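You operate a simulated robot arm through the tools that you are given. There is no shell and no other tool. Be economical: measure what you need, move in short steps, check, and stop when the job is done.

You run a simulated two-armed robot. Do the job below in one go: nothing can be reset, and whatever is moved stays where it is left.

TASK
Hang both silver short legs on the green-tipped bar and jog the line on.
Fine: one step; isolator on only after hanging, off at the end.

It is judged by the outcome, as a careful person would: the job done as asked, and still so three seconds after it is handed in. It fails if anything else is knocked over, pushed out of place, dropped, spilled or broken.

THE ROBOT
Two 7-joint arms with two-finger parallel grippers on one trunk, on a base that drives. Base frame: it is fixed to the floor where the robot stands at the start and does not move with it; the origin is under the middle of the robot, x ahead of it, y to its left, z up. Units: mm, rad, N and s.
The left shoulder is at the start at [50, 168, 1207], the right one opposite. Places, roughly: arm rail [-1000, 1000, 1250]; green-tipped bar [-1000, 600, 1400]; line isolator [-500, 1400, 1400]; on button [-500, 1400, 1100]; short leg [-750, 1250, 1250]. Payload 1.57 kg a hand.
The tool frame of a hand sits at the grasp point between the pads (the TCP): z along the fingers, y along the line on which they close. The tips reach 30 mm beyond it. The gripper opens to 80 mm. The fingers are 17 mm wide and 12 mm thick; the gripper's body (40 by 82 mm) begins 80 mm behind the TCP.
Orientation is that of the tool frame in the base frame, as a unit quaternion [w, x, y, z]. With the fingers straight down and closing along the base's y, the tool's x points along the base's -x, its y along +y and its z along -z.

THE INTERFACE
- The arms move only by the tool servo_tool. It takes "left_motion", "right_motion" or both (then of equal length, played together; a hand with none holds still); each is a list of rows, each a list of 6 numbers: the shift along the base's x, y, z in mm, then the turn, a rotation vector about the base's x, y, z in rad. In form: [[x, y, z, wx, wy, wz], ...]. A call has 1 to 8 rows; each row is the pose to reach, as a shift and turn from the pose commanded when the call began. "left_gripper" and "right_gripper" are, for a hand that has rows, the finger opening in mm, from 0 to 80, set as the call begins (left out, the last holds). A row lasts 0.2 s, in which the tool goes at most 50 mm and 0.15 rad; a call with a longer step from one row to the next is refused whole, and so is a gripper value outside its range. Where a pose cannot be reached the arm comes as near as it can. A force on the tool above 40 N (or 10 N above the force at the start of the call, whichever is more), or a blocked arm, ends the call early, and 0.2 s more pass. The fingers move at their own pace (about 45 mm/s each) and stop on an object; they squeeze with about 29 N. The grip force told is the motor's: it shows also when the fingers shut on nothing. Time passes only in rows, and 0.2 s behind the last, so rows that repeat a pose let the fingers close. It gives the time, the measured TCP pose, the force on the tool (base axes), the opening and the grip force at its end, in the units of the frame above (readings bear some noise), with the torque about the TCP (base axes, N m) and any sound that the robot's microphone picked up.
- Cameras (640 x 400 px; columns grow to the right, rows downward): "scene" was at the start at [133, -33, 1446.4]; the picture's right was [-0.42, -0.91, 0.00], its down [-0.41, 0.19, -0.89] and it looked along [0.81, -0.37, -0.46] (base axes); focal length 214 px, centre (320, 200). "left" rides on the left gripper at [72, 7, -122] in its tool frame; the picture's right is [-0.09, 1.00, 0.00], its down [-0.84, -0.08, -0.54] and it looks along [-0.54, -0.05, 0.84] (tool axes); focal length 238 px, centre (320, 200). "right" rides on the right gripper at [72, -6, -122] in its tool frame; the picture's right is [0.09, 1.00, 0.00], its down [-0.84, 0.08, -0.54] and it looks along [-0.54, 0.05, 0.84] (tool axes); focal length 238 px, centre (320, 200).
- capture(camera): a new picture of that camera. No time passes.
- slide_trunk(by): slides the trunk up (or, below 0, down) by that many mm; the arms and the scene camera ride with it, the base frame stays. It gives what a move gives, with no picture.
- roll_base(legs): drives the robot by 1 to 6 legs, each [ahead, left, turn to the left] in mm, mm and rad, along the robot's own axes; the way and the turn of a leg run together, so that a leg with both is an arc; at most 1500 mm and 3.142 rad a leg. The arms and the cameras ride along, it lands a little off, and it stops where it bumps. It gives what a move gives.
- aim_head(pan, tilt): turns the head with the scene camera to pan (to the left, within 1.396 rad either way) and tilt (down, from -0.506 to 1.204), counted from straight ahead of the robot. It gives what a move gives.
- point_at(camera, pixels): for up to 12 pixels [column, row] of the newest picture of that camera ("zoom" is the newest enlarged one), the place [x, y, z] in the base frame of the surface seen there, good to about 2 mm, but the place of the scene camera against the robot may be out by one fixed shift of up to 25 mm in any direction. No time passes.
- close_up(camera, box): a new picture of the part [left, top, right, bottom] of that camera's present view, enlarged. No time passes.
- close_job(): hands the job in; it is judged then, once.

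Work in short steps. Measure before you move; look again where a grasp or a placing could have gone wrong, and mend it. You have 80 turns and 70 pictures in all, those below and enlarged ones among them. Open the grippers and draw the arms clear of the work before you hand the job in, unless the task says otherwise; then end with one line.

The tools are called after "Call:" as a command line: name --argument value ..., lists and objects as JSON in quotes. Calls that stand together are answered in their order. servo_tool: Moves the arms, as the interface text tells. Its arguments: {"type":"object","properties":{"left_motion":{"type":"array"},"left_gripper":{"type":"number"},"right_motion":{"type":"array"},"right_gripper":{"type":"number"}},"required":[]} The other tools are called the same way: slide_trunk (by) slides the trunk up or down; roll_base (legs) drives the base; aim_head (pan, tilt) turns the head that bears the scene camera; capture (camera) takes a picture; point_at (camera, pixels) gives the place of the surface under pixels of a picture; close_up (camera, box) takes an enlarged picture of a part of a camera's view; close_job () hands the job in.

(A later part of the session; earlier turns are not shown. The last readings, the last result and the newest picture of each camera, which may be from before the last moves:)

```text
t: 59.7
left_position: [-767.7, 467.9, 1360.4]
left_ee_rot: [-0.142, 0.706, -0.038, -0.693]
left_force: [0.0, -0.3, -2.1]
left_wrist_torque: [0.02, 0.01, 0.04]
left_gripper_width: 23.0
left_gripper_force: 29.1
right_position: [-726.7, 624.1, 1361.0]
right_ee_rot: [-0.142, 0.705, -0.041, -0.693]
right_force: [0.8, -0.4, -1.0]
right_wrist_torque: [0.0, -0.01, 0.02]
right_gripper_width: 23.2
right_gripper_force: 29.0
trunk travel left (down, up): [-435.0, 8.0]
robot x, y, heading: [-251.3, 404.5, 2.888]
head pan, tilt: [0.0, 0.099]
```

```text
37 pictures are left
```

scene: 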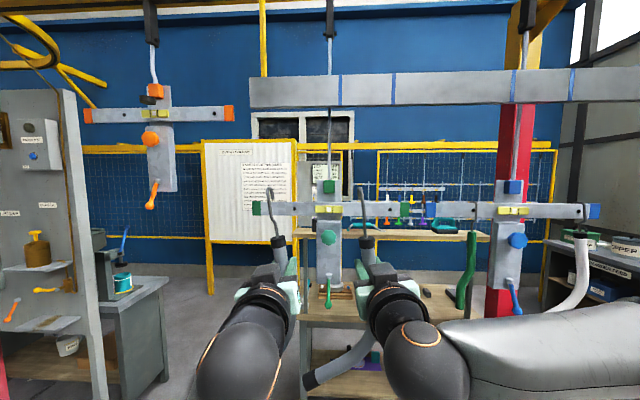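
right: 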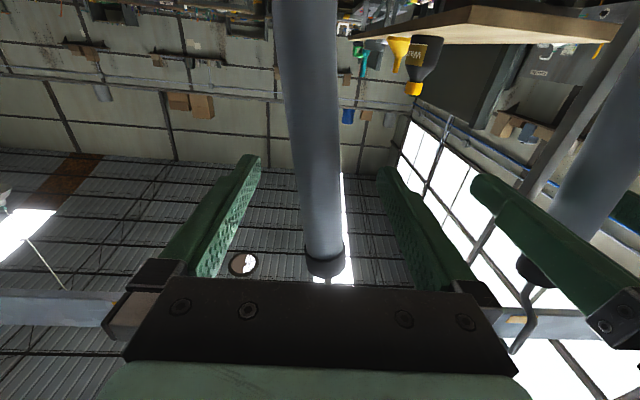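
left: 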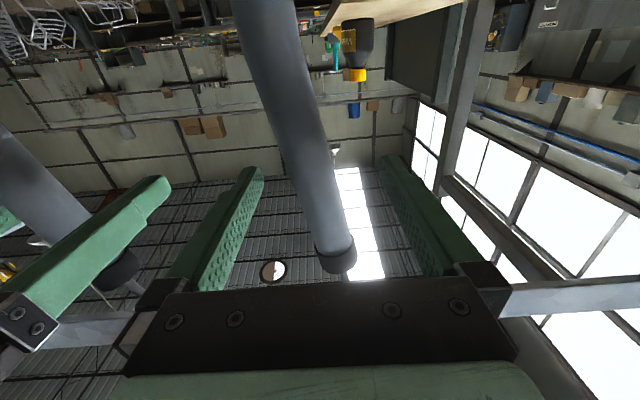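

I correct the heading by -0.055 and spread the hands by 70 mm each for the bar's hook marks, then measure the green bar.

Call:
roll_base --legs '[[0, 0, -0.055]]'

Call:
servo_tool --left_motion '[[-7, -22, 5, 0, 0, 0], [-14, -44, 10, 0, 0, 0], [-22, -67, 10, 0, 0, 0]]' --right_motion '[[7, 22, 5, 0, 0, 0], [14, 44, 10, 0, 0, 0], [22, 67, 10, 0, 0, 0]]'

Call:
close_up --camera "scene" --box '[220, 160, 440, 310]'

```text
t: 60.5
left_position: [-763.4, 497.2, 1359.2]
left_ee_rot: [-0.161, 0.704, -0.06, -0.689]
left_force: [-0.6, -0.2, -1.0]
left_wrist_torque: [0.0, -0.03, 0.02]
left_gripper_width: 22.9
left_gripper_force: 29.4
right_position: [-715.0, 650.1, 1360.8]
right_ee_rot: [-0.159, 0.704, -0.059, -0.69]
right_force: [-0.3, 0.3, -2.3]
right_wrist_torque: [0.04, -0.02, -0.03]
right_gripper_width: 23.7
right_gripper_force: 29.2
trunk travel left (down, up): [-435.0, 8.0]
robot x, y, heading: [-249.4, 404.2, 2.833]
head pan, tilt: [0.0, 0.099]
```

```text
t: 61.3
left_position: [-785.4, 429.4, 1367.9]
left_ee_rot: [-0.161, 0.704, -0.06, -0.689]
left_force: [0.6, -0.5, -2.3]
left_wrist_torque: [0.06, 0.01, -0.05]
left_gripper_width: 22.9
left_gripper_force: 28.9
right_position: [-691.4, 718.5, 1369.3]
right_ee_rot: [-0.159, 0.704, -0.059, -0.689]
right_force: [0.6, -0.4, -0.9]
right_wrist_torque: [0.04, 0.0, 0.02]
right_gripper_width: 23.4
right_gripper_force: 28.8
trunk travel left (down, up): [-435.0, 8.0]
robot x, y, heading: [-252.7, 406.6, 2.835]
head pan, tilt: [0.0, 0.099]
```

```text
2.67 times, centred on (330, 235) of scene
```

zoom: 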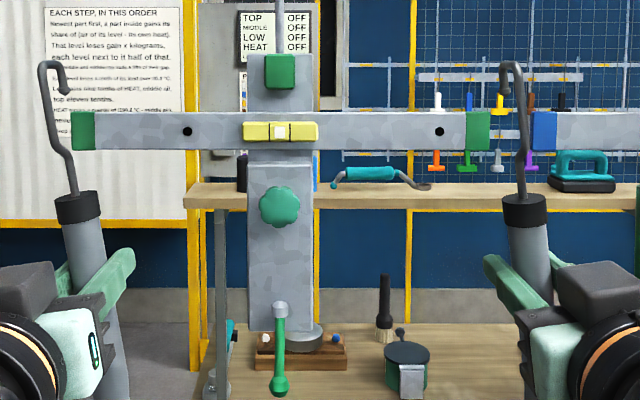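

The bar's marks are at zoom (187,131) and (439,131). I measure bar faces, edges and both hooks in the same view so the camera's shift cancels.

Call:
point_at --camera "zoom" --pixels '[[187, 131], [439, 131], [187, 115], [187, 147], [439, 116], [439, 147], [46, 80], [46, 120], [68, 90], [502, 80], [523, 120], [512, 66]]'

Call:
point_at --camera "zoom" --pixels '[[215, 131], [410, 131], [187, 112], [439, 112], [187, 151], [57, 65], [512, 63], [280, 205], [279, 380], [280, 300], [80, 210], [525, 210]]'

```text
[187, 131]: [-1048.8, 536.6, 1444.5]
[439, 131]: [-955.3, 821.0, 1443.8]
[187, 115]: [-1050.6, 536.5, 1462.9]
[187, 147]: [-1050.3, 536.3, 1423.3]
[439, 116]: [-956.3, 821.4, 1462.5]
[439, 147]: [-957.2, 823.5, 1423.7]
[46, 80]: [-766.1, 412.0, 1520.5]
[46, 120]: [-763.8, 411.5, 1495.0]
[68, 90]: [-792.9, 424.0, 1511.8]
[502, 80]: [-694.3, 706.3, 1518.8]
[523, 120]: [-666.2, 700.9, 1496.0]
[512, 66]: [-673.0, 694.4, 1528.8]
```

```text
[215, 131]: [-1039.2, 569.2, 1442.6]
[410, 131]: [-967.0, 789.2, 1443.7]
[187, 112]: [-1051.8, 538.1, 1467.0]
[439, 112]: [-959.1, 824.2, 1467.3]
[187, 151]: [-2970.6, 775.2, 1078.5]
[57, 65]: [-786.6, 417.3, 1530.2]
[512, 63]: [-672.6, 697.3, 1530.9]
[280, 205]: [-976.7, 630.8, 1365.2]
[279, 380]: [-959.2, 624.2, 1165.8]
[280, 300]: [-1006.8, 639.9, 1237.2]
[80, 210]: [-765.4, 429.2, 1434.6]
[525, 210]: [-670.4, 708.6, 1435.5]
```

Both hooks need 31 mm to the right and about 300 mm ahead; hook tips (z≈1509) clear the bar top (z≈1468) by 40 mm. I sidestep and drive 200 mm ahead, then re-measure.

Call:
roll_base --legs '[[200, -31, 0]]'

Call:
close_up --camera "scene" --box '[190, 140, 450, 310]'

```text
t: 62.9
left_position: [-966.2, 517.1, 1367.5]
left_ee_rot: [-0.161, 0.704, -0.057, -0.689]
left_force: [-0.5, 0.9, -0.7]
left_wrist_torque: [0.0, -0.01, -0.01]
left_gripper_width: 23.1
left_gripper_force: 29.0
right_position: [-871.3, 806.8, 1368.8]
right_ee_rot: [-0.159, 0.704, -0.058, -0.689]
right_force: [-0.2, 0.4, -1.0]
right_wrist_torque: [0.03, -0.05, 0.02]
right_gripper_width: 23.4
right_gripper_force: 29.7
trunk travel left (down, up): [-435.0, 8.0]
robot x, y, heading: [-430.9, 495.5, 2.836]
head pan, tilt: [0.0, 0.099]
```

```text
2.35 times, centred on (320, 225) of scene
```

zoom: 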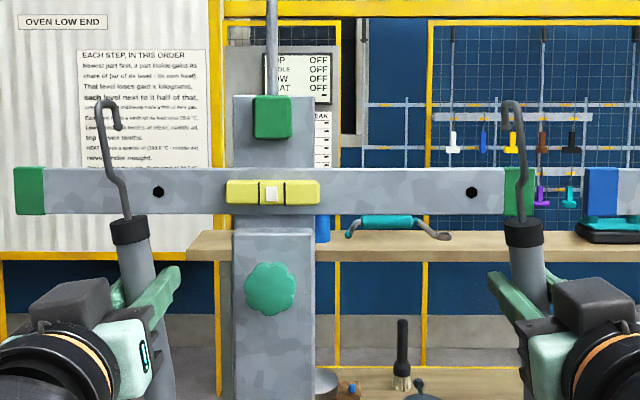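

Hooks are now about 100 mm before the bar. I measure hooks and marks again in this view.

Call:
point_at --camera "zoom" --pixels '[[158, 191], [471, 191], [158, 172], [471, 172], [103, 120], [107, 150], [118, 127], [110, 170], [523, 130], [523, 160], [512, 145], [511, 103]]'

Call:
close_up --camera "scene" --box '[220, 170, 260, 230]'

Call:
close_up --camera "scene" --box '[380, 170, 420, 230]'

```text
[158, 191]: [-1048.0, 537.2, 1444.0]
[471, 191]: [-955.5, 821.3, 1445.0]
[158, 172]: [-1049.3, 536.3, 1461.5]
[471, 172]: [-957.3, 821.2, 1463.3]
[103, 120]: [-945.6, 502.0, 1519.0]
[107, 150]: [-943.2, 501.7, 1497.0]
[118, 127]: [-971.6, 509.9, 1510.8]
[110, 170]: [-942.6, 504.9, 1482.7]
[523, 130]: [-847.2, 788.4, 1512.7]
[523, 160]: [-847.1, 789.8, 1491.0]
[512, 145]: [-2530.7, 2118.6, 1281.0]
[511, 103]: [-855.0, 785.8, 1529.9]
```

```text
6.67 times, centred on (240, 200) of scene
```

zoom: 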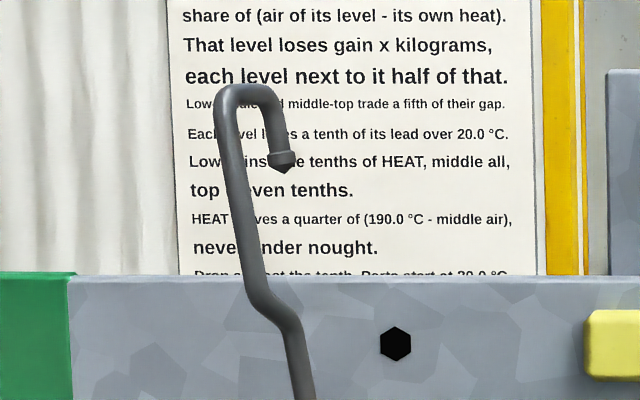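

```text
6.67 times, centred on (400, 200) of scene
```

zoom: 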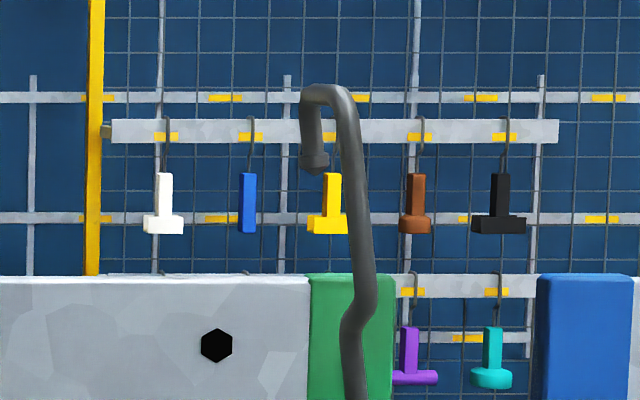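

Lateral alignment is within 3 mm. Before moving in I check that the black cap tops pass under the bar's lower edge.

Call:
close_up --camera "scene" --box '[210, 180, 290, 260]'

Call:
point_at --camera "zoom" --pixels '[[185, 265], [185, 275], [200, 305], [195, 340], [300, 250], [300, 240], [450, 100], [450, 92], [158, 200], [172, 240], [178, 255], [210, 285]]'

```text
5.00 times, centred on (250, 220) of scene
```

zoom: 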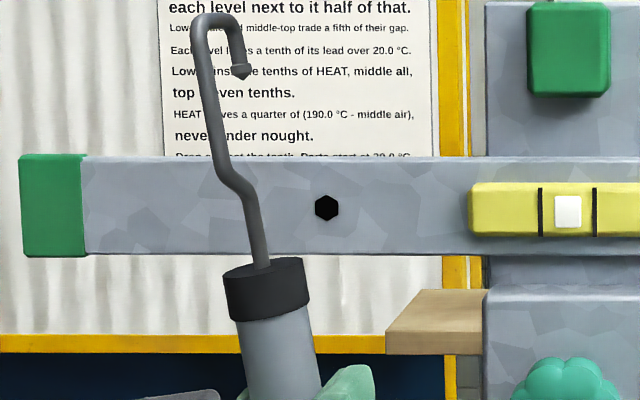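

```text
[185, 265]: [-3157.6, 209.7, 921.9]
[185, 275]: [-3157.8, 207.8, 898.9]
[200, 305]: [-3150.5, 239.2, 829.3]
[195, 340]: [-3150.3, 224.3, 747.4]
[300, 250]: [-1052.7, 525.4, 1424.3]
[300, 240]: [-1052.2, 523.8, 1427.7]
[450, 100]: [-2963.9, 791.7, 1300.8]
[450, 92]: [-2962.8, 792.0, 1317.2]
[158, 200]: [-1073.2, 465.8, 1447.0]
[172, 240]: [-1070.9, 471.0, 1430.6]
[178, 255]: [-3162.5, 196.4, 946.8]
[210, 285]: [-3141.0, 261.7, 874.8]
```

I measure the cap top (255,270) and tip end (240,76) in this view.

Call:
point_at --camera "zoom" --pixels '[[248, 272], [270, 262], [290, 262], [262, 290], [268, 318], [238, 77], [240, 70], [236, 50], [213, 18], [205, 16], [255, 220], [262, 255]]'

```text
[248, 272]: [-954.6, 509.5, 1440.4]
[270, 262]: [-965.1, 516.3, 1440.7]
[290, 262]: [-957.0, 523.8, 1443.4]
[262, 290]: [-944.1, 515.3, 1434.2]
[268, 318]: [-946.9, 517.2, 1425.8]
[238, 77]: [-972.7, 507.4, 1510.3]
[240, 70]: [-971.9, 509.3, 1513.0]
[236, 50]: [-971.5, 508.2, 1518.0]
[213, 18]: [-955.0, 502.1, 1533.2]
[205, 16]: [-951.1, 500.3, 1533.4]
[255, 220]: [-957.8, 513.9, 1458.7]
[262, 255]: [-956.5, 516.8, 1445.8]
```

The cap top (1442) would hit the bar's underside (1423) at this height, while the tip end (1510) has 43 mm over the bar top. I lower both by ~30 mm, leaving about 11–13 mm each way, then advance gently.

Call:
servo_tool --left_motion '[[0, 0, -15, 0, 0, 0], [0, 0, -30, 0, 0, 0], [-19, 6, -30, 0, 0, 0], [-38, 12, -30, 0, 0, 0], [-57, 18, -30, 0, 0, 0]]' --right_motion '[[0, 0, -14, 0, 0, 0], [0, 0, -28, 0, 0, 0], [-19, 6, -28, 0, 0, 0], [-38, 12, -28, 0, 0, 0], [-57, 18, -28, 0, 0, 0]]'

Call:
close_up --camera "scene" --box '[190, 150, 450, 300]'

```text
t: 64.1
left_position: [-1021.0, 534.9, 1336.4]
left_ee_rot: [-0.161, 0.705, -0.057, -0.689]
left_force: [0.1, -0.4, -2.2]
left_wrist_torque: [0.0, -0.03, 0.01]
left_gripper_width: 22.6
left_gripper_force: 29.1
right_position: [-928.7, 825.6, 1341.0]
right_ee_rot: [-0.157, 0.704, -0.058, -0.69]
right_force: [-0.3, -0.9, -1.8]
right_wrist_torque: [0.03, 0.03, -0.01]
right_gripper_width: 23.4
right_gripper_force: 29.4
trunk travel left (down, up): [-435.0, 8.0]
robot x, y, heading: [-434.2, 493.8, 2.841]
head pan, tilt: [0.0, 0.099]
```

```text
2.46 times, centred on (320, 225) of scene
```

zoom: 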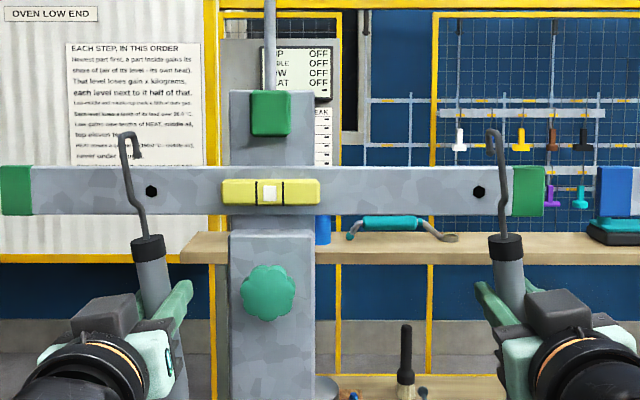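

Tips are above the bar and caps below it. I advance the last ~40 mm and inspect.

Call:
servo_tool --left_motion '[[-13, 4.5, 0, 0, 0, 0], [-26, 9, 0, 0, 0, 0], [-38, 13.5, 0, 0, 0, 0]]' --right_motion '[[-13, 4.3, 0, 0, 0, 0], [-26, 8.5, 0, 0, 0, 0], [-39, 12.8, 0, 0, 0, 0]]'

Call:
close_up --camera "scene" --box '[210, 170, 290, 240]'

Call:
close_up --camera "scene" --box '[350, 170, 430, 240]'

```text
t: 64.9
left_position: [-1059.4, 548.3, 1337.5]
left_ee_rot: [-0.16, 0.704, -0.057, -0.69]
left_force: [3.8, -1.2, -4.4]
left_wrist_torque: [0.15, 0.31, 0.07]
left_gripper_width: 23.2
left_gripper_force: 28.8
right_position: [-967.3, 836.9, 1342.0]
right_ee_rot: [-0.158, 0.704, -0.058, -0.69]
right_force: [-0.4, 0.0, -2.6]
right_wrist_torque: [0.02, 0.02, -0.02]
right_gripper_width: 23.4
right_gripper_force: 28.7
trunk travel left (down, up): [-435.0, 8.0]
robot x, y, heading: [-428.4, 498.1, 2.836]
head pan, tilt: [0.0, 0.099]
```

```text
5.71 times, centred on (250, 205) of scene
```

zoom: 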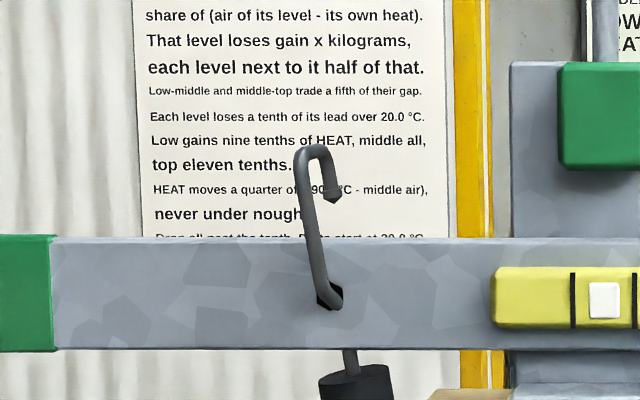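

```text
5.71 times, centred on (390, 205) of scene
```

zoom: 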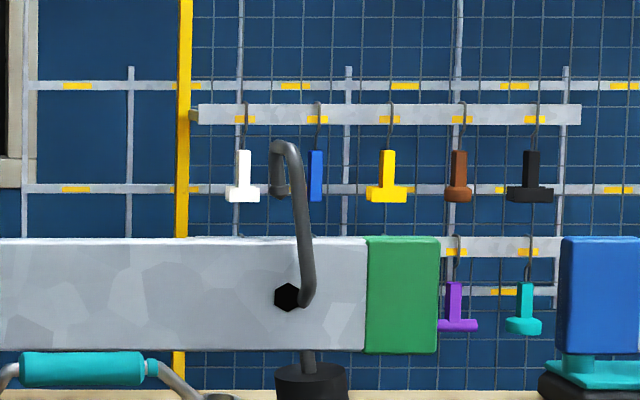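

The left hand feels ~4 N: its hook's kink touches the bar face near (330,300). I ease it back 4 mm and lower both hands in small steps.

Call:
servo_tool --left_motion '[[4, -1, 0, 0, 0, 0], [4, -1, -5, 0, 0, 0], [4, -1, -10, 0, 0, 0], [4, -1, -14, 0, 0, 0]]' --right_motion '[[0, 0, 0, 0, 0, 0], [0, 0, -6, 0, 0, 0], [0, 0, -12, 0, 0, 0], [0, 0, -17, 0, 0, 0]]'

Call:
close_up --camera "scene" --box '[210, 160, 290, 240]'

Call:
close_up --camera "scene" --box '[350, 160, 430, 240]'

```text
t: 65.9
left_position: [-1056.5, 547.9, 1323.9]
left_ee_rot: [-0.16, 0.704, -0.057, -0.689]
left_force: [-0.5, -0.4, -1.7]
left_wrist_torque: [0.02, -0.01, 0.0]
left_gripper_width: 23.1
left_gripper_force: 29.1
right_position: [-965.5, 836.6, 1325.2]
right_ee_rot: [-0.158, 0.704, -0.058, -0.69]
right_force: [-0.8, 0.0, -0.3]
right_wrist_torque: [-0.01, -0.01, 0.0]
right_gripper_width: 23.1
right_gripper_force: 29.2
trunk travel left (down, up): [-435.0, 8.0]
robot x, y, heading: [-428.3, 492.7, 2.834]
head pan, tilt: [0.0, 0.099]
```

```text
5.00 times, centred on (250, 200) of scene
```

zoom: 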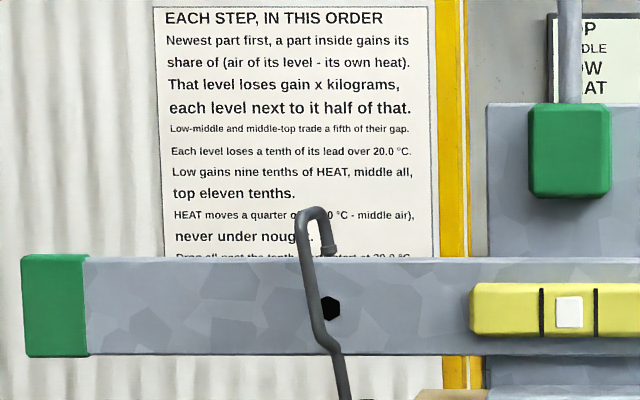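

```text
5.00 times, centred on (390, 200) of scene
```

zoom: 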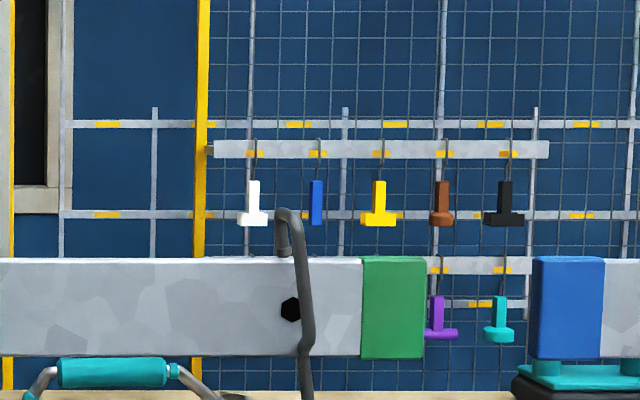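

Tips reach the bar's top edge now (rows ~257). I lower 7 mm more and watch force and whether the tips pass behind the bar.

Call:
servo_tool --left_motion '[[0, 0, -3, 0, 0, 0], [0, 0, -7, 0, 0, 0], [0, 0, -7, 0, 0, 0]]' --right_motion '[[0, 0, -3, 0, 0, 0], [0, 0, -7, 0, 0, 0], [0, 0, -7, 0, 0, 0]]'

Call:
close_up --camera "scene" --box '[240, 180, 280, 240]'

Call:
close_up --camera "scene" --box '[365, 180, 405, 240]'

```text
t: 66.7
left_position: [-1055.5, 548.1, 1317.3]
left_ee_rot: [-0.16, 0.704, -0.057, -0.689]
left_force: [-0.5, -0.1, -1.0]
left_wrist_torque: [0.05, -0.01, -0.01]
left_gripper_width: 23.0
left_gripper_force: 29.1
right_position: [-966.8, 838.4, 1317.1]
right_ee_rot: [-0.159, 0.704, -0.059, -0.689]
right_force: [0.0, -0.3, -1.1]
right_wrist_torque: [0.03, -0.03, 0.0]
right_gripper_width: 23.3
right_gripper_force: 28.8
trunk travel left (down, up): [-435.0, 8.0]
robot x, y, heading: [-430.1, 494.7, 2.841]
head pan, tilt: [0.0, 0.099]
```

```text
6.67 times, centred on (260, 210) of scene
```

zoom: 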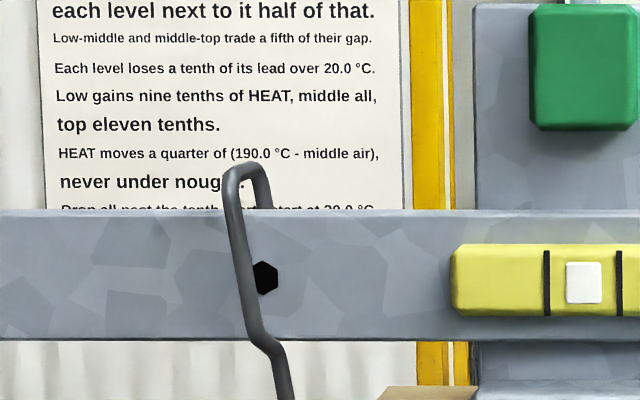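

```text
6.67 times, centred on (385, 210) of scene
```

zoom: 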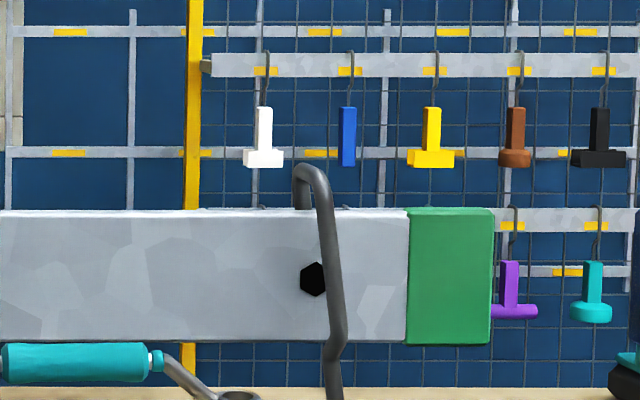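

Both tips have gone behind the bar with no contact force. About 12 mm remain to the arch; I lower slowly to seat them.

Call:
servo_tool --left_motion '[[0, 0, -3, 0, 0, 0], [0, 0, -6, 0, 0, 0], [0, 0, -9, 0, 0, 0], [0, 0, -9, 0, 0, 0]]' --right_motion '[[0, 0, -3, 0, 0, 0], [0, 0, -6, 0, 0, 0], [0, 0, -9, 0, 0, 0], [0, 0, -9, 0, 0, 0]]'

Call:
close_up --camera "scene" --box '[230, 160, 410, 260]'

```text
t: 67.7
left_position: [-1056.4, 548.5, 1307.6]
left_ee_rot: [-0.16, 0.704, -0.059, -0.69]
left_force: [-1.0, 0.3, -2.0]
left_wrist_torque: [0.03, -0.02, -0.04]
left_gripper_width: 23.0
left_gripper_force: 28.8
right_position: [-968.1, 835.8, 1308.3]
right_ee_rot: [-0.16, 0.706, -0.06, -0.687]
right_force: [-0.5, 0.6, -1.0]
right_wrist_torque: [0.04, -0.04, 0.02]
right_gripper_width: 23.4
right_gripper_force: 28.5
trunk travel left (down, up): [-435.0, 8.0]
robot x, y, heading: [-434.3, 496.7, 2.834]
head pan, tilt: [0.0, 0.099]
```

```text
3.56 times, centred on (320, 210) of scene
```

zoom: 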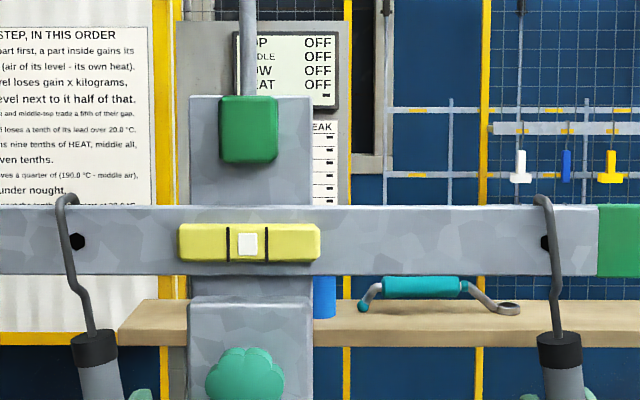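

The arches are nearly on the bar top. I go down 2 mm at a time until the weight comes off.

Call:
servo_tool --left_motion '[[0, 0, -2, 0, 0, 0], [0, 0, -4, 0, 0, 0], [0, 0, -4, 0, 0, 0]]' --right_motion '[[0, 0, -2, 0, 0, 0], [0, 0, -4, 0, 0, 0], [0, 0, -4, 0, 0, 0]]'

Call:
close_up --camera "scene" --box '[230, 170, 410, 270]'

```text
t: 68.5
left_position: [-1056.9, 545.6, 1309.9]
left_ee_rot: [-0.158, 0.699, -0.057, -0.695]
left_force: [-0.3, -0.2, -1.6]
left_wrist_torque: [0.05, 0.03, -0.02]
left_gripper_width: 23.1
left_gripper_force: 29.3
right_position: [-968.1, 833.9, 1308.3]
right_ee_rot: [-0.16, 0.705, -0.061, -0.688]
right_force: [-0.6, 0.1, 2.1]
right_wrist_torque: [-0.09, -0.13, -0.02]
right_gripper_width: 23.7
right_gripper_force: 29.3
right hand out of reach, approached as far as the arm can: row 1, 2, 3
trunk travel left (down, up): [-435.0, 8.0]
robot x, y, heading: [-430.8, 496.7, 2.839]
head pan, tilt: [0.0, 0.099]
```

```text
3.56 times, centred on (320, 220) of scene
```

zoom: 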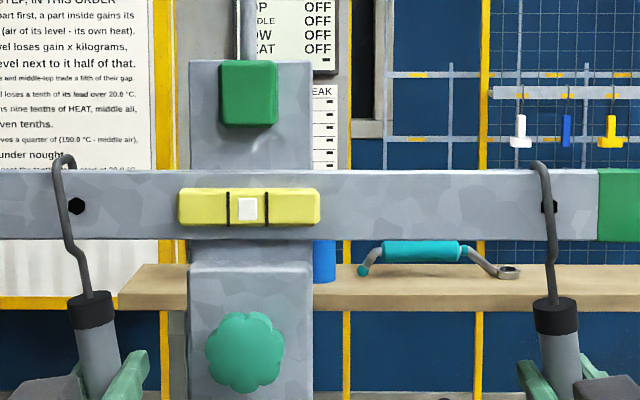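

The right hook has seated (force turned to +2 N) and the arm is at a joint limit here. I use the trunk to lower 3 mm.

Call:
slide_trunk --by -3

Call:
close_up --camera "scene" --box '[230, 170, 410, 270]'

```text
t: 69.0
left_position: [-1056.8, 545.7, 1307.7]
left_ee_rot: [-0.157, 0.699, -0.057, -0.695]
left_force: [-0.9, 0.2, -1.8]
left_wrist_torque: [0.04, -0.01, -0.01]
left_gripper_width: 22.9
left_gripper_force: 28.9
right_position: [-968.2, 832.8, 1306.7]
right_ee_rot: [-0.16, 0.703, -0.059, -0.69]
right_force: [-6.4, 1.1, 11.0]
right_wrist_torque: [-0.37, -0.62, -0.11]
right_gripper_width: 23.3
right_gripper_force: 28.7
trunk travel left (down, up): [-432.0, 11.0]
robot x, y, heading: [-429.4, 495.0, 2.836]
head pan, tilt: [0.0, 0.099]
```

```text
3.56 times, centred on (320, 220) of scene
```

zoom: 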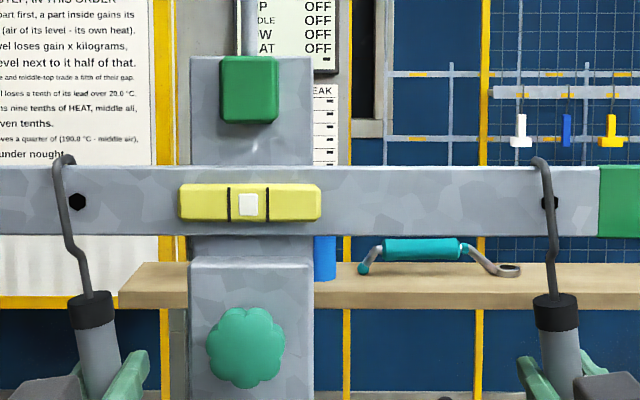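

The right now presses 11 N; the left still carries its weight. I raise the right 2 mm and lower the left 4 mm.

Call:
servo_tool --left_motion '[[0, 0, -2, 0, 0, 0], [0, 0, -4, 0, 0, 0], [0, 0, -4, 0, 0, 0]]' --right_motion '[[0, 0, 1, 0, 0, 0], [0, 0, 2, 0, 0, 0], [0, 0, 2, 0, 0, 0]]'

```text
t: 69.8
left_position: [-1056.2, 542.2, 1309.4]
left_ee_rot: [0.154, -0.696, 0.057, 0.699]
left_force: [-2.8, 1.3, -2.5]
left_wrist_torque: [-0.13, -0.4, -0.06]
left_gripper_width: 23.1
left_gripper_force: 28.8
right_position: [-967.7, 832.7, 1307.4]
right_ee_rot: [-0.16, 0.705, -0.059, -0.689]
right_force: [-0.3, -0.6, 13.3]
right_wrist_torque: [-0.09, 0.04, -0.03]
right_gripper_width: 23.5
right_gripper_force: 29.2
trunk travel left (down, up): [-432.0, 11.0]
robot x, y, heading: [-430.9, 493.6, 2.839]
head pan, tilt: [0.0, 0.099]
```

The left arm cannot go lower here and drifts sideways, so I hold it and use the trunk instead. First I relieve the right hand by 5 mm.

Call:
servo_tool --right_motion '[[0, 0, 2, 0, 0, 0], [0, 0, 5, 0, 0, 0]]'

Call:
close_up --camera "scene" --box '[210, 150, 430, 310]'

```text
t: 70.4
left_position: [-1056.4, 543.0, 1310.1]
left_ee_rot: [0.154, -0.695, 0.058, 0.7]
left_force: [-0.6, 0.0, -1.7]
left_wrist_torque: [0.04, -0.1, -0.01]
left_gripper_width: 23.2
left_gripper_force: 29.0
right_position: [-966.9, 834.1, 1307.8]
right_ee_rot: [-0.16, 0.709, -0.06, -0.684]
right_force: [0.5, -0.4, -1.4]
right_wrist_torque: [0.02, 0.02, -0.01]
right_gripper_width: 23.5
right_gripper_force: 28.8
trunk travel left (down, up): [-432.0, 11.0]
robot x, y, heading: [-429.2, 496.4, 2.836]
head pan, tilt: [0.0, 0.099]
```

```text
2.50 times, centred on (320, 230) of scene
```

zoom: 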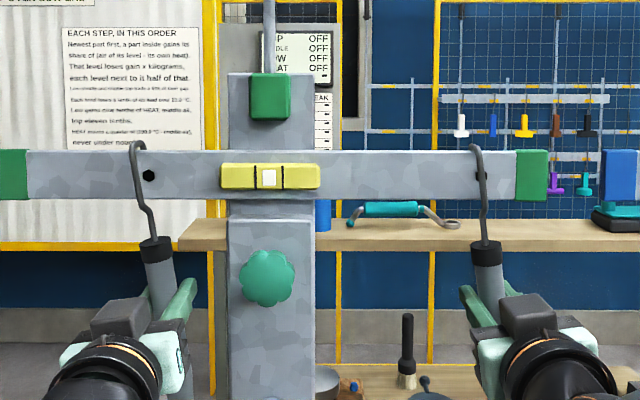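

Both hands now carry their loads again with hooks just above the bar. I lower the trunk 3 mm and read the forces.

Call:
slide_trunk --by -3

```text
t: 70.9
left_position: [-1058.4, 543.7, 1307.4]
left_ee_rot: [0.153, -0.695, 0.057, 0.7]
left_force: [0.3, 0.6, -1.7]
left_wrist_torque: [0.05, -0.03, 0.02]
left_gripper_width: 22.9
left_gripper_force: 29.1
right_position: [-966.8, 834.8, 1307.9]
right_ee_rot: [-0.16, 0.706, -0.061, -0.687]
right_force: [0.5, -0.2, -0.3]
right_wrist_torque: [0.02, -0.01, 0.03]
right_gripper_width: 23.4
right_gripper_force: 29.3
trunk travel left (down, up): [-429.0, 14.0]
robot x, y, heading: [-433.5, 495.3, 2.833]
head pan, tilt: [0.0, 0.099]
```

Right is just touching (-0.3 N), left still loaded. I raise the right arm 3 mm and lower the trunk 3 mm, so only the left goes down.

Call:
servo_tool --right_motion '[[0, 0, 3, 0, 0, 0]]'

Call:
slide_trunk --by -3

```text
t: 71.3
left_position: [-1057.4, 543.6, 1305.4]
left_ee_rot: [0.154, -0.695, 0.057, 0.7]
left_force: [-0.1, 0.8, -1.3]
left_wrist_torque: [0.05, -0.03, 0.02]
left_gripper_width: 22.9
left_gripper_force: 29.2
right_position: [-967.4, 832.7, 1310.3]
right_ee_rot: [-0.161, 0.706, -0.06, -0.687]
right_force: [0.5, -0.4, -0.8]
right_wrist_torque: [0.05, -0.03, -0.02]
right_gripper_width: 23.2
right_gripper_force: 29.0
trunk travel left (down, up): [-429.0, 14.0]
robot x, y, heading: [-435.0, 497.2, 2.834]
head pan, tilt: [0.0, 0.099]
```

```text
t: 71.8
left_position: [-1055.3, 542.2, 1305.9]
left_ee_rot: [0.154, -0.693, 0.057, 0.702]
left_force: [-5.6, -1.2, 11.8]
left_wrist_torque: [-0.14, -0.56, -0.08]
left_gripper_width: 23.3
left_gripper_force: 29.4
right_position: [-966.8, 833.1, 1309.6]
right_ee_rot: [-0.159, 0.706, -0.059, -0.688]
right_force: [0.3, 0.1, -2.4]
right_wrist_torque: [0.02, -0.01, -0.03]
right_gripper_width: 23.4
right_gripper_force: 28.6
trunk travel left (down, up): [-426.0, 17.0]
robot x, y, heading: [-431.6, 496.3, 2.834]
head pan, tilt: [0.0, 0.099]
```

The left is seated now (+12 N). I lower the right 2 mm and raise the trunk 1 mm to even out, then check.

Call:
slide_trunk --by 1

Call:
servo_tool --right_motion '[[0, 0, -2, 0, 0, 0], [0, 0, -2, 0, 0, 0]]'

Call:
close_up --camera "scene" --box '[230, 160, 410, 260]'

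```text
t: 72.3
left_position: [-1054.7, 542.8, 1306.0]
left_ee_rot: [0.154, -0.695, 0.056, 0.701]
left_force: [2.6, -2.2, 4.7]
left_wrist_torque: [0.16, 0.3, 0.03]
left_gripper_width: 22.7
left_gripper_force: 29.1
right_position: [-966.7, 832.8, 1309.5]
right_ee_rot: [-0.159, 0.706, -0.06, -0.688]
right_force: [-0.2, 0.2, -1.5]
right_wrist_torque: [0.07, -0.01, -0.03]
right_gripper_width: 23.7
right_gripper_force: 29.0
trunk travel left (down, up): [-427.0, 16.0]
robot x, y, heading: [-426.8, 496.0, 2.836]
head pan, tilt: [0.0, 0.099]
```

```text
t: 73.0
left_position: [-1056.4, 542.9, 1304.8]
left_ee_rot: [0.155, -0.695, 0.058, 0.7]
left_force: [1.2, -1.1, 5.1]
left_wrist_torque: [0.09, 0.22, 0.01]
left_gripper_width: 23.1
left_gripper_force: 29.3
right_position: [-966.4, 833.0, 1306.7]
right_ee_rot: [-0.16, 0.705, -0.06, -0.688]
right_force: [-0.1, 0.5, 0.3]
right_wrist_torque: [0.0, 0.02, 0.0]
right_gripper_width: 23.2
right_gripper_force: 28.9
trunk travel left (down, up): [-427.0, 16.0]
robot x, y, heading: [-435.2, 495.5, 2.838]
head pan, tilt: [0.0, 0.099]
```

```text
3.56 times, centred on (320, 210) of scene
```

zoom: 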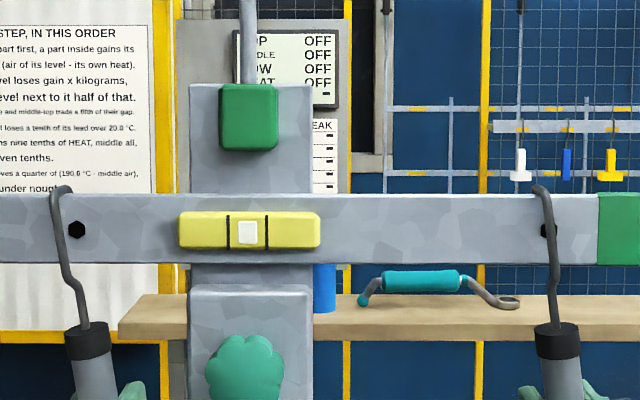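

Both hooks sit on the bar (arches at (60,190) and (540,190) on the top edge). I open both grippers, holding still.

Call:
servo_tool --left_motion '[[0, 0, 0, 0, 0, 0], [0, 0, 0, 0, 0, 0], [0, 0, 0, 0, 0, 0], [0, 0, 0, 0, 0, 0]]' --right_motion '[[0, 0, 0, 0, 0, 0], [0, 0, 0, 0, 0, 0], [0, 0, 0, 0, 0, 0], [0, 0, 0, 0, 0, 0]]' --left_gripper 70 --right_gripper 70

Call:
capture --camera "scene"

```text
t: 74.0
left_position: [-1056.5, 544.0, 1304.8]
left_ee_rot: [0.156, -0.695, 0.058, 0.7]
left_force: [0.1, 0.2, 0.1]
left_wrist_torque: [0.0, -0.01, 0.01]
left_gripper_width: 69.9
left_gripper_force: 0.0
right_position: [-967.1, 833.8, 1306.6]
right_ee_rot: [-0.16, 0.706, -0.06, -0.688]
right_force: [0.7, 0.7, 0.4]
right_wrist_torque: [0.01, 0.05, -0.03]
right_gripper_width: 70.0
right_gripper_force: 0.1
trunk travel left (down, up): [-427.0, 16.0]
robot x, y, heading: [-430.2, 494.1, 2.835]
head pan, tilt: [0.0, 0.099]
```

```text
19 pictures are left
```

scene: 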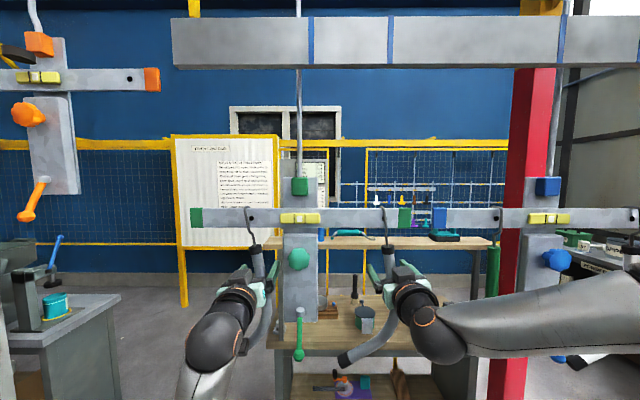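

The bar hangs level with both legs on it and hands free. I back the base straight off 260 mm and look at the control post.

Call:
roll_base --legs '[[-260, 0, 0]]'

Call:
aim_head --pan -0.9 --tilt 0.2

Call:
capture --camera "scene"

```text
t: 75.9
left_position: [-799.9, 457.8, 1304.8]
left_ee_rot: [0.152, -0.695, 0.055, 0.701]
left_force: [0.5, 0.5, -0.8]
left_wrist_torque: [-0.02, -0.01, 0.02]
left_gripper_width: 70.0
left_gripper_force: 0.0
right_position: [-711.0, 748.8, 1306.4]
right_ee_rot: [-0.157, 0.706, -0.058, -0.688]
right_force: [0.2, -0.3, 0.8]
right_wrist_torque: [0.01, -0.02, -0.02]
right_gripper_width: 70.0
right_gripper_force: 0.0
trunk travel left (down, up): [-427.0, 16.0]
robot x, y, heading: [-178.8, 415.5, 2.846]
head pan, tilt: [0.0, 0.099]
```

```text
t: 77.1
left_position: [-800.5, 457.9, 1306.5]
left_ee_rot: [0.151, -0.695, 0.055, 0.701]
left_force: [0.5, 0.7, -0.5]
left_wrist_torque: [0.0, -0.02, -0.01]
left_gripper_width: 70.0
left_gripper_force: 0.1
right_position: [-712.6, 748.2, 1307.3]
right_ee_rot: [-0.157, 0.706, -0.058, -0.688]
right_force: [-0.4, -0.5, -0.3]
right_wrist_torque: [-0.01, -0.03, -0.01]
right_gripper_width: 70.2
right_gripper_force: 0.1
trunk travel left (down, up): [-427.0, 16.0]
robot x, y, heading: [-173.3, 412.5, 2.844]
head pan, tilt: [-0.901, 0.201]
```

```text
18 pictures are left
```

scene: 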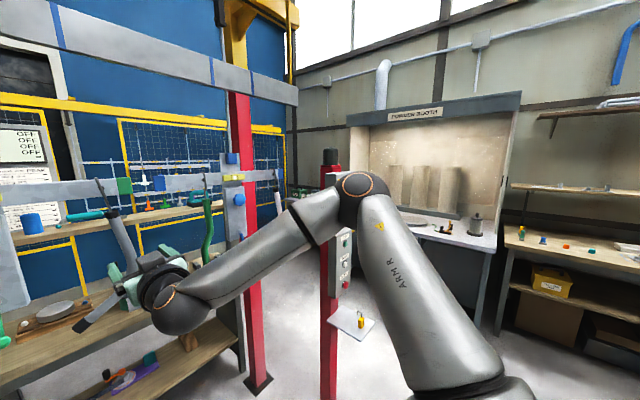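

The right arm blocks the view. The post's panel seems to face the same way as the bars, so I back off 250 mm more and sidestep right ~760 mm to stand before it with clearance.

Call:
roll_base --legs '[[-250, 0, 0], [0, -760, 0]]'

Call:
aim_head --pan 0.0 --tilt 0.2

Call:
capture --camera "scene"

```text
t: 82.6
left_position: [-329.4, 1121.1, 1307.0]
left_ee_rot: [0.154, -0.694, 0.056, 0.701]
left_force: [0.1, 0.1, -0.5]
left_wrist_torque: [0.02, 0.0, 0.03]
left_gripper_width: 70.1
left_gripper_force: 0.1
right_position: [-241.1, 1410.4, 1307.1]
right_ee_rot: [-0.16, 0.706, -0.059, -0.688]
right_force: [1.2, 0.3, -0.7]
right_wrist_torque: [0.02, 0.03, 0.02]
right_gripper_width: 69.8
right_gripper_force: 0.1
trunk travel left (down, up): [-427.0, 16.0]
robot x, y, heading: [299.7, 1074.0, 2.841]
head pan, tilt: [-0.901, 0.201]
```

```text
t: 83.8
left_position: [-330.0, 1119.6, 1306.6]
left_ee_rot: [0.153, -0.694, 0.056, 0.701]
left_force: [-0.8, -0.4, -0.2]
left_wrist_torque: [-0.01, 0.01, 0.01]
left_gripper_width: 70.0
left_gripper_force: 0.1
right_position: [-240.5, 1409.5, 1306.4]
right_ee_rot: [-0.159, 0.706, -0.059, -0.688]
right_force: [-0.5, 0.6, 0.6]
right_wrist_torque: [-0.02, 0.01, -0.02]
right_gripper_width: 70.0
right_gripper_force: 0.0
trunk travel left (down, up): [-427.0, 16.0]
robot x, y, heading: [301.6, 1075.3, 2.839]
head pan, tilt: [0.0, 0.201]
```

```text
17 pictures are left
```

scene: 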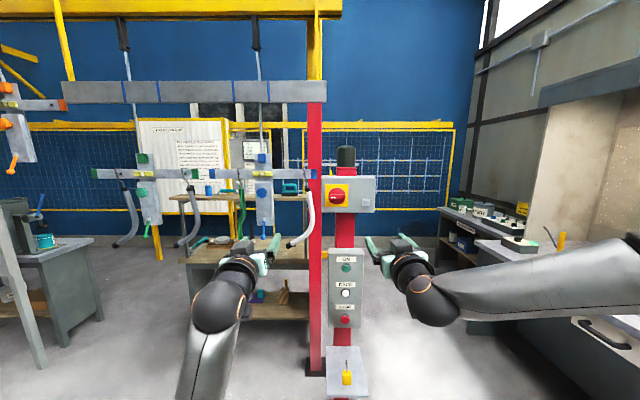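

Now the post faces me: isolator knob (338,194), buttons at (346,267), (346,293), (346,319). I zoom to read the labels and measure.

Call:
close_up --camera "scene" --box '[310, 160, 390, 340]'

Call:
point_at --camera "scene" --pixels '[[338, 194], [325, 184], [352, 184], [352, 206], [368, 195], [346, 267], [346, 293], [346, 319], [335, 267], [358, 267], [335, 305], [358, 319]]'

```text
2.22 times, centred on (350, 250) of scene
```

zoom: 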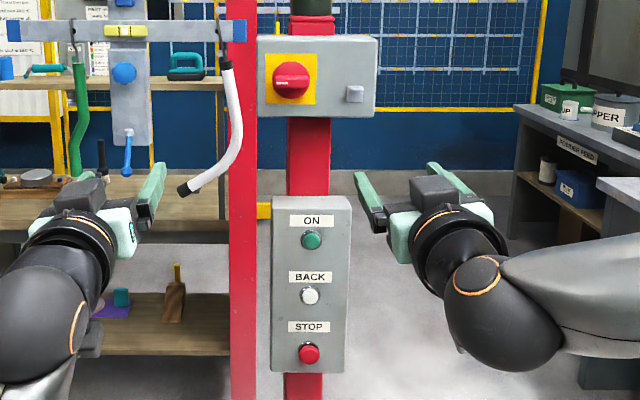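

```text
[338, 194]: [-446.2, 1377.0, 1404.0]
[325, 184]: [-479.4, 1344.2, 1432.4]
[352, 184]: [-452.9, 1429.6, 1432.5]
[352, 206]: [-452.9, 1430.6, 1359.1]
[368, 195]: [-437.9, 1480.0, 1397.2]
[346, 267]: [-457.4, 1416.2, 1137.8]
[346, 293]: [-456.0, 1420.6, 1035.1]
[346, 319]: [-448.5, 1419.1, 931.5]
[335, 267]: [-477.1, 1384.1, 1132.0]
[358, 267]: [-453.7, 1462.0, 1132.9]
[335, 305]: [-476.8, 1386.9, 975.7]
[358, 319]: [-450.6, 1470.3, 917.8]
```

Buttons read ON, BACK, STOP; so ON advances the line. I zoom in on the isolator knob to see its present position.

Call:
close_up --camera "scene" --box '[318, 170, 380, 216]'

Call:
point_at --camera "zoom" --pixels '[[206, 240], [160, 240], [250, 240], [206, 200], [206, 285], [120, 160], [230, 160], [385, 265]]'

```text
8.70 times, centred on (349, 193) of scene
```

zoom: 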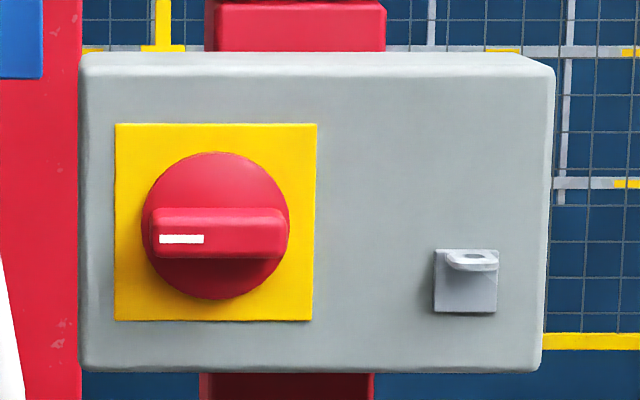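

```text
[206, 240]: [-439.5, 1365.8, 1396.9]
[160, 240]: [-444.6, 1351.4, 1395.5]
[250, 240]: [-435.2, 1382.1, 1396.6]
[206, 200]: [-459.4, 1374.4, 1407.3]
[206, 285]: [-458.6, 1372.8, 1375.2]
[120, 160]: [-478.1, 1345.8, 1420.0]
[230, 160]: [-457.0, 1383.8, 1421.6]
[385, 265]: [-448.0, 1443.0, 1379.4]
```

The knob's white mark points left (off); on is presumably mark up, a quarter turn clockwise. I roll the right hand about its axis so the fingers close vertically, and shift it to the knob's height and line, still well short of it.

Call:
servo_tool --right_motion '[[-3, -10, 10, 0.1365, -0.0426, 0], [-6, -21, 19, 0.273, -0.0852, 0], [-9, -31, 28, 0.4095, -0.1278, 0], [-13, -42, 38, 0.546, -0.1704, 0], [-16, -52, 47, 0.6825, -0.213, 0], [-19, -62, 57, 0.819, -0.2556, 0], [-22, -73, 66, 0.9555, -0.2982, 0], [-26, -83, 76, 1.092, -0.3408, 0]]' --right_gripper 50

Call:
servo_tool --right_motion '[[0, 0, 0, 0.1365, -0.0426, 0], [0, 0, 0, 0.273, -0.0852, 0]]'

```text
t: 85.6
left_position: [-328.6, 1119.4, 1307.7]
left_ee_rot: [0.154, -0.694, 0.056, 0.701]
left_force: [0.1, -0.3, 0.1]
left_wrist_torque: [-0.01, 0.02, -0.01]
left_gripper_width: 69.9
left_gripper_force: 0.0
right_position: [-266.8, 1327.5, 1385.2]
right_ee_rot: [-0.51, 0.621, 0.333, -0.493]
right_force: [-0.3, 0.5, 0.2]
right_wrist_torque: [0.0, 0.0, 0.0]
right_gripper_width: 50.2
right_gripper_force: 0.0
trunk travel left (down, up): [-427.0, 16.0]
robot x, y, heading: [298.8, 1073.4, 2.839]
head pan, tilt: [0.0, 0.201]
```

```text
t: 86.2
left_position: [-330.2, 1120.0, 1306.9]
left_ee_rot: [0.154, -0.694, 0.057, 0.701]
left_force: [0.2, -0.2, 0.7]
left_wrist_torque: [-0.01, 0.04, 0.03]
left_gripper_width: 70.1
left_gripper_force: 0.1
right_position: [-266.4, 1326.4, 1384.2]
right_ee_rot: [0.574, -0.567, -0.418, 0.418]
right_force: [-0.6, 0.2, -0.2]
right_wrist_torque: [-0.01, 0.01, -0.02]
right_gripper_width: 50.0
right_gripper_force: 0.0
trunk travel left (down, up): [-427.0, 16.0]
robot x, y, heading: [298.3, 1075.0, 2.838]
head pan, tilt: [0.0, 0.201]
```

The right hand is aligned (fingers level, closing vertically). I drive 115 mm ahead so the tips stay ~30 mm short of the knob, then look through the right camera.

Call:
roll_base --legs '[[115, 0, 0]]'

Call:
capture --camera "right"

```text
t: 87.5
left_position: [-438.6, 1154.6, 1306.9]
left_ee_rot: [0.154, -0.694, 0.057, 0.701]
left_force: [0.1, 0.5, 0.4]
left_wrist_torque: [-0.01, 0.0, 0.0]
left_gripper_width: 70.2
left_gripper_force: 0.0
right_position: [-375.8, 1361.2, 1383.6]
right_ee_rot: [0.573, -0.568, -0.417, 0.419]
right_force: [0.2, -0.7, -0.1]
right_wrist_torque: [0.02, 0.0, -0.01]
right_gripper_width: 50.0
right_gripper_force: 0.1
trunk travel left (down, up): [-427.0, 16.0]
robot x, y, heading: [188.1, 1110.2, 2.837]
head pan, tilt: [0.0, 0.201]
```

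```text
14 pictures are left
```

right: 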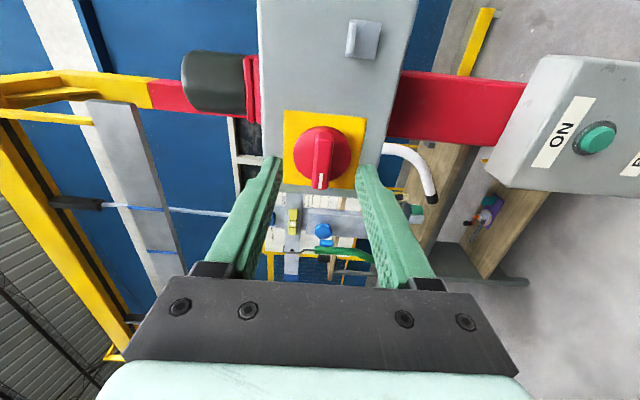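

The handle shows at (322,158) right between the fingers. I measure it with this camera.

Call:
point_at --camera "right" --pixels '[[322, 140], [322, 160], [321, 182], [340, 150], [302, 150], [322, 130], [290, 117], [355, 180], [585, 140], [600, 138], [560, 180], [575, 110]]'

```text
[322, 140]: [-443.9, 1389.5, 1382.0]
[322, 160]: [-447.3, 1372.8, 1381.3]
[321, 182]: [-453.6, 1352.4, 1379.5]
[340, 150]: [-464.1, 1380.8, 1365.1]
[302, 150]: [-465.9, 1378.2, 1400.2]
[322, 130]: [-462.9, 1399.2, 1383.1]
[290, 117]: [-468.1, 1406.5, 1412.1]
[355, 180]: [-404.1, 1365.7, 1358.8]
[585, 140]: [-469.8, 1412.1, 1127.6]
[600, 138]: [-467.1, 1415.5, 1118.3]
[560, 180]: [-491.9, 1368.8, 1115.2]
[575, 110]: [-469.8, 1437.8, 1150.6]
```

Handle centre: 12 mm left and 2 mm below the hand's axis, 72 mm ahead of the TCP. I first align sideways, then advance 55 mm so the tips straddle it.

Call:
servo_tool --right_motion '[[-3.6, -11.4, -2, 0, 0, 0], [-20, -6, -2, 0, 0, 0], [-38, -0.5, -2, 0, 0, 0], [-56, 5, -2, 0, 0, 0]]'

Call:
capture --camera "right"

```text
t: 88.5
left_position: [-438.8, 1155.2, 1307.1]
left_ee_rot: [0.154, -0.694, 0.057, 0.701]
left_force: [-0.2, -0.2, 0.4]
left_wrist_torque: [-0.05, 0.01, -0.01]
left_gripper_width: 70.3
left_gripper_force: 0.0
right_position: [-430.6, 1364.7, 1380.8]
right_ee_rot: [0.573, -0.568, -0.417, 0.418]
right_force: [0.2, -0.5, 0.0]
right_wrist_torque: [-0.01, -0.02, -0.04]
right_gripper_width: 49.9
right_gripper_force: 0.0
trunk travel left (down, up): [-427.0, 16.0]
robot x, y, heading: [187.9, 1109.1, 2.833]
head pan, tilt: [0.0, 0.201]
```

```text
13 pictures are left
```

right: 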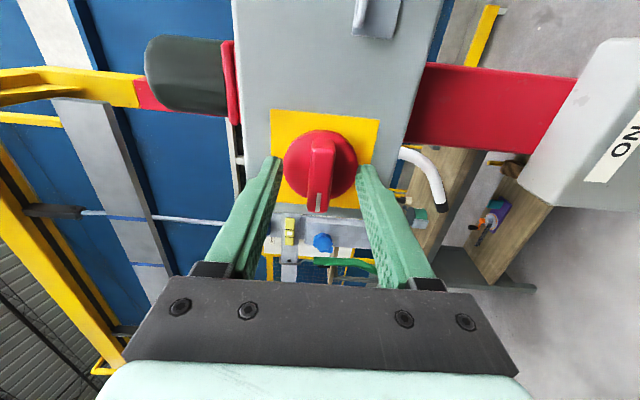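

The fingertips straddle the handle. I close on it.

Call:
servo_tool --right_motion '[[0, 0, 0, 0, 0, 0], [0, 0, 0, 0, 0, 0], [0, 0, 0, 0, 0, 0], [0, 0, 0, 0, 0, 0]]' --right_gripper 0

Call:
servo_tool --right_motion '[[0, 0, 0, -0.1336, 0.042, 0], [0, 0, 0, -0.2671, 0.084, 0], [0, 0, 0, -0.4007, 0.126, 0], [0, 0, 0, -0.5342, 0.168, 0]]'

```text
t: 89.5
left_position: [-438.7, 1154.3, 1307.8]
left_ee_rot: [0.153, -0.694, 0.057, 0.701]
left_force: [0.4, -0.9, 0.3]
left_wrist_torque: [-0.02, 0.02, -0.02]
left_gripper_width: 70.0
left_gripper_force: 0.0
right_position: [-431.9, 1366.2, 1378.9]
right_ee_rot: [0.573, -0.568, -0.417, 0.418]
right_force: [-1.1, 1.0, -2.1]
right_wrist_torque: [-0.21, -0.32, -0.09]
right_gripper_width: 15.9
right_gripper_force: 31.3
trunk travel left (down, up): [-427.0, 16.0]
robot x, y, heading: [187.0, 1106.5, 2.833]
head pan, tilt: [0.0, 0.201]
```

```text
t: 90.5
left_position: [-439.1, 1155.1, 1306.6]
left_ee_rot: [0.152, -0.694, 0.058, 0.701]
left_force: [0.3, 0.4, -0.8]
left_wrist_torque: [0.04, 0.04, -0.02]
left_gripper_width: 69.9
left_gripper_force: 0.0
right_position: [-430.6, 1363.7, 1378.1]
right_ee_rot: [-0.433, 0.664, 0.245, -0.558]
right_force: [7.5, -2.0, -17.7]
right_wrist_torque: [0.15, 0.0, 0.28]
right_gripper_width: 16.0
right_gripper_force: 31.0
trunk travel left (down, up): [-427.0, 16.0]
robot x, y, heading: [190.8, 1108.6, 2.836]
head pan, tilt: [0.0, 0.201]
```

It is turning with little torque, but the hand is pushed down by ~18 N. I yield 3 mm downwards and go on turning.

Call:
servo_tool --right_motion '[[1, 0, -3, -0.1336, 0.042, 0], [1, 0, -3, -0.2671, 0.084, 0], [1, 0, -3, -0.4007, 0.126, 0], [1, 0, -3, -0.5342, 0.168, 0]]'

Call:
capture --camera "right"

```text
t: 91.5
left_position: [-440.4, 1152.0, 1305.6]
left_ee_rot: [0.154, -0.694, 0.056, 0.701]
left_force: [0.3, -0.8, -0.3]
left_wrist_torque: [0.0, 0.01, -0.03]
left_gripper_width: 70.0
left_gripper_force: 0.1
right_position: [-433.5, 1362.9, 1375.4]
right_ee_rot: [-0.263, 0.706, 0.05, -0.656]
right_force: [0.8, -9.7, -16.9]
right_wrist_torque: [0.16, 0.14, 0.18]
right_gripper_width: 16.1
right_gripper_force: 31.3
trunk travel left (down, up): [-427.0, 16.0]
robot x, y, heading: [185.1, 1107.5, 2.839]
head pan, tilt: [0.0, 0.201]
```

```text
12 pictures are left
```

right: 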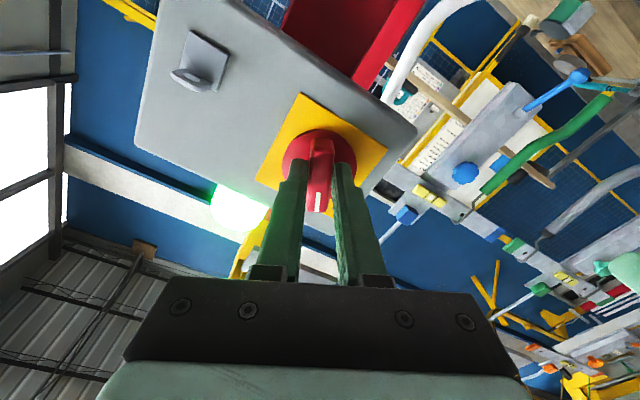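

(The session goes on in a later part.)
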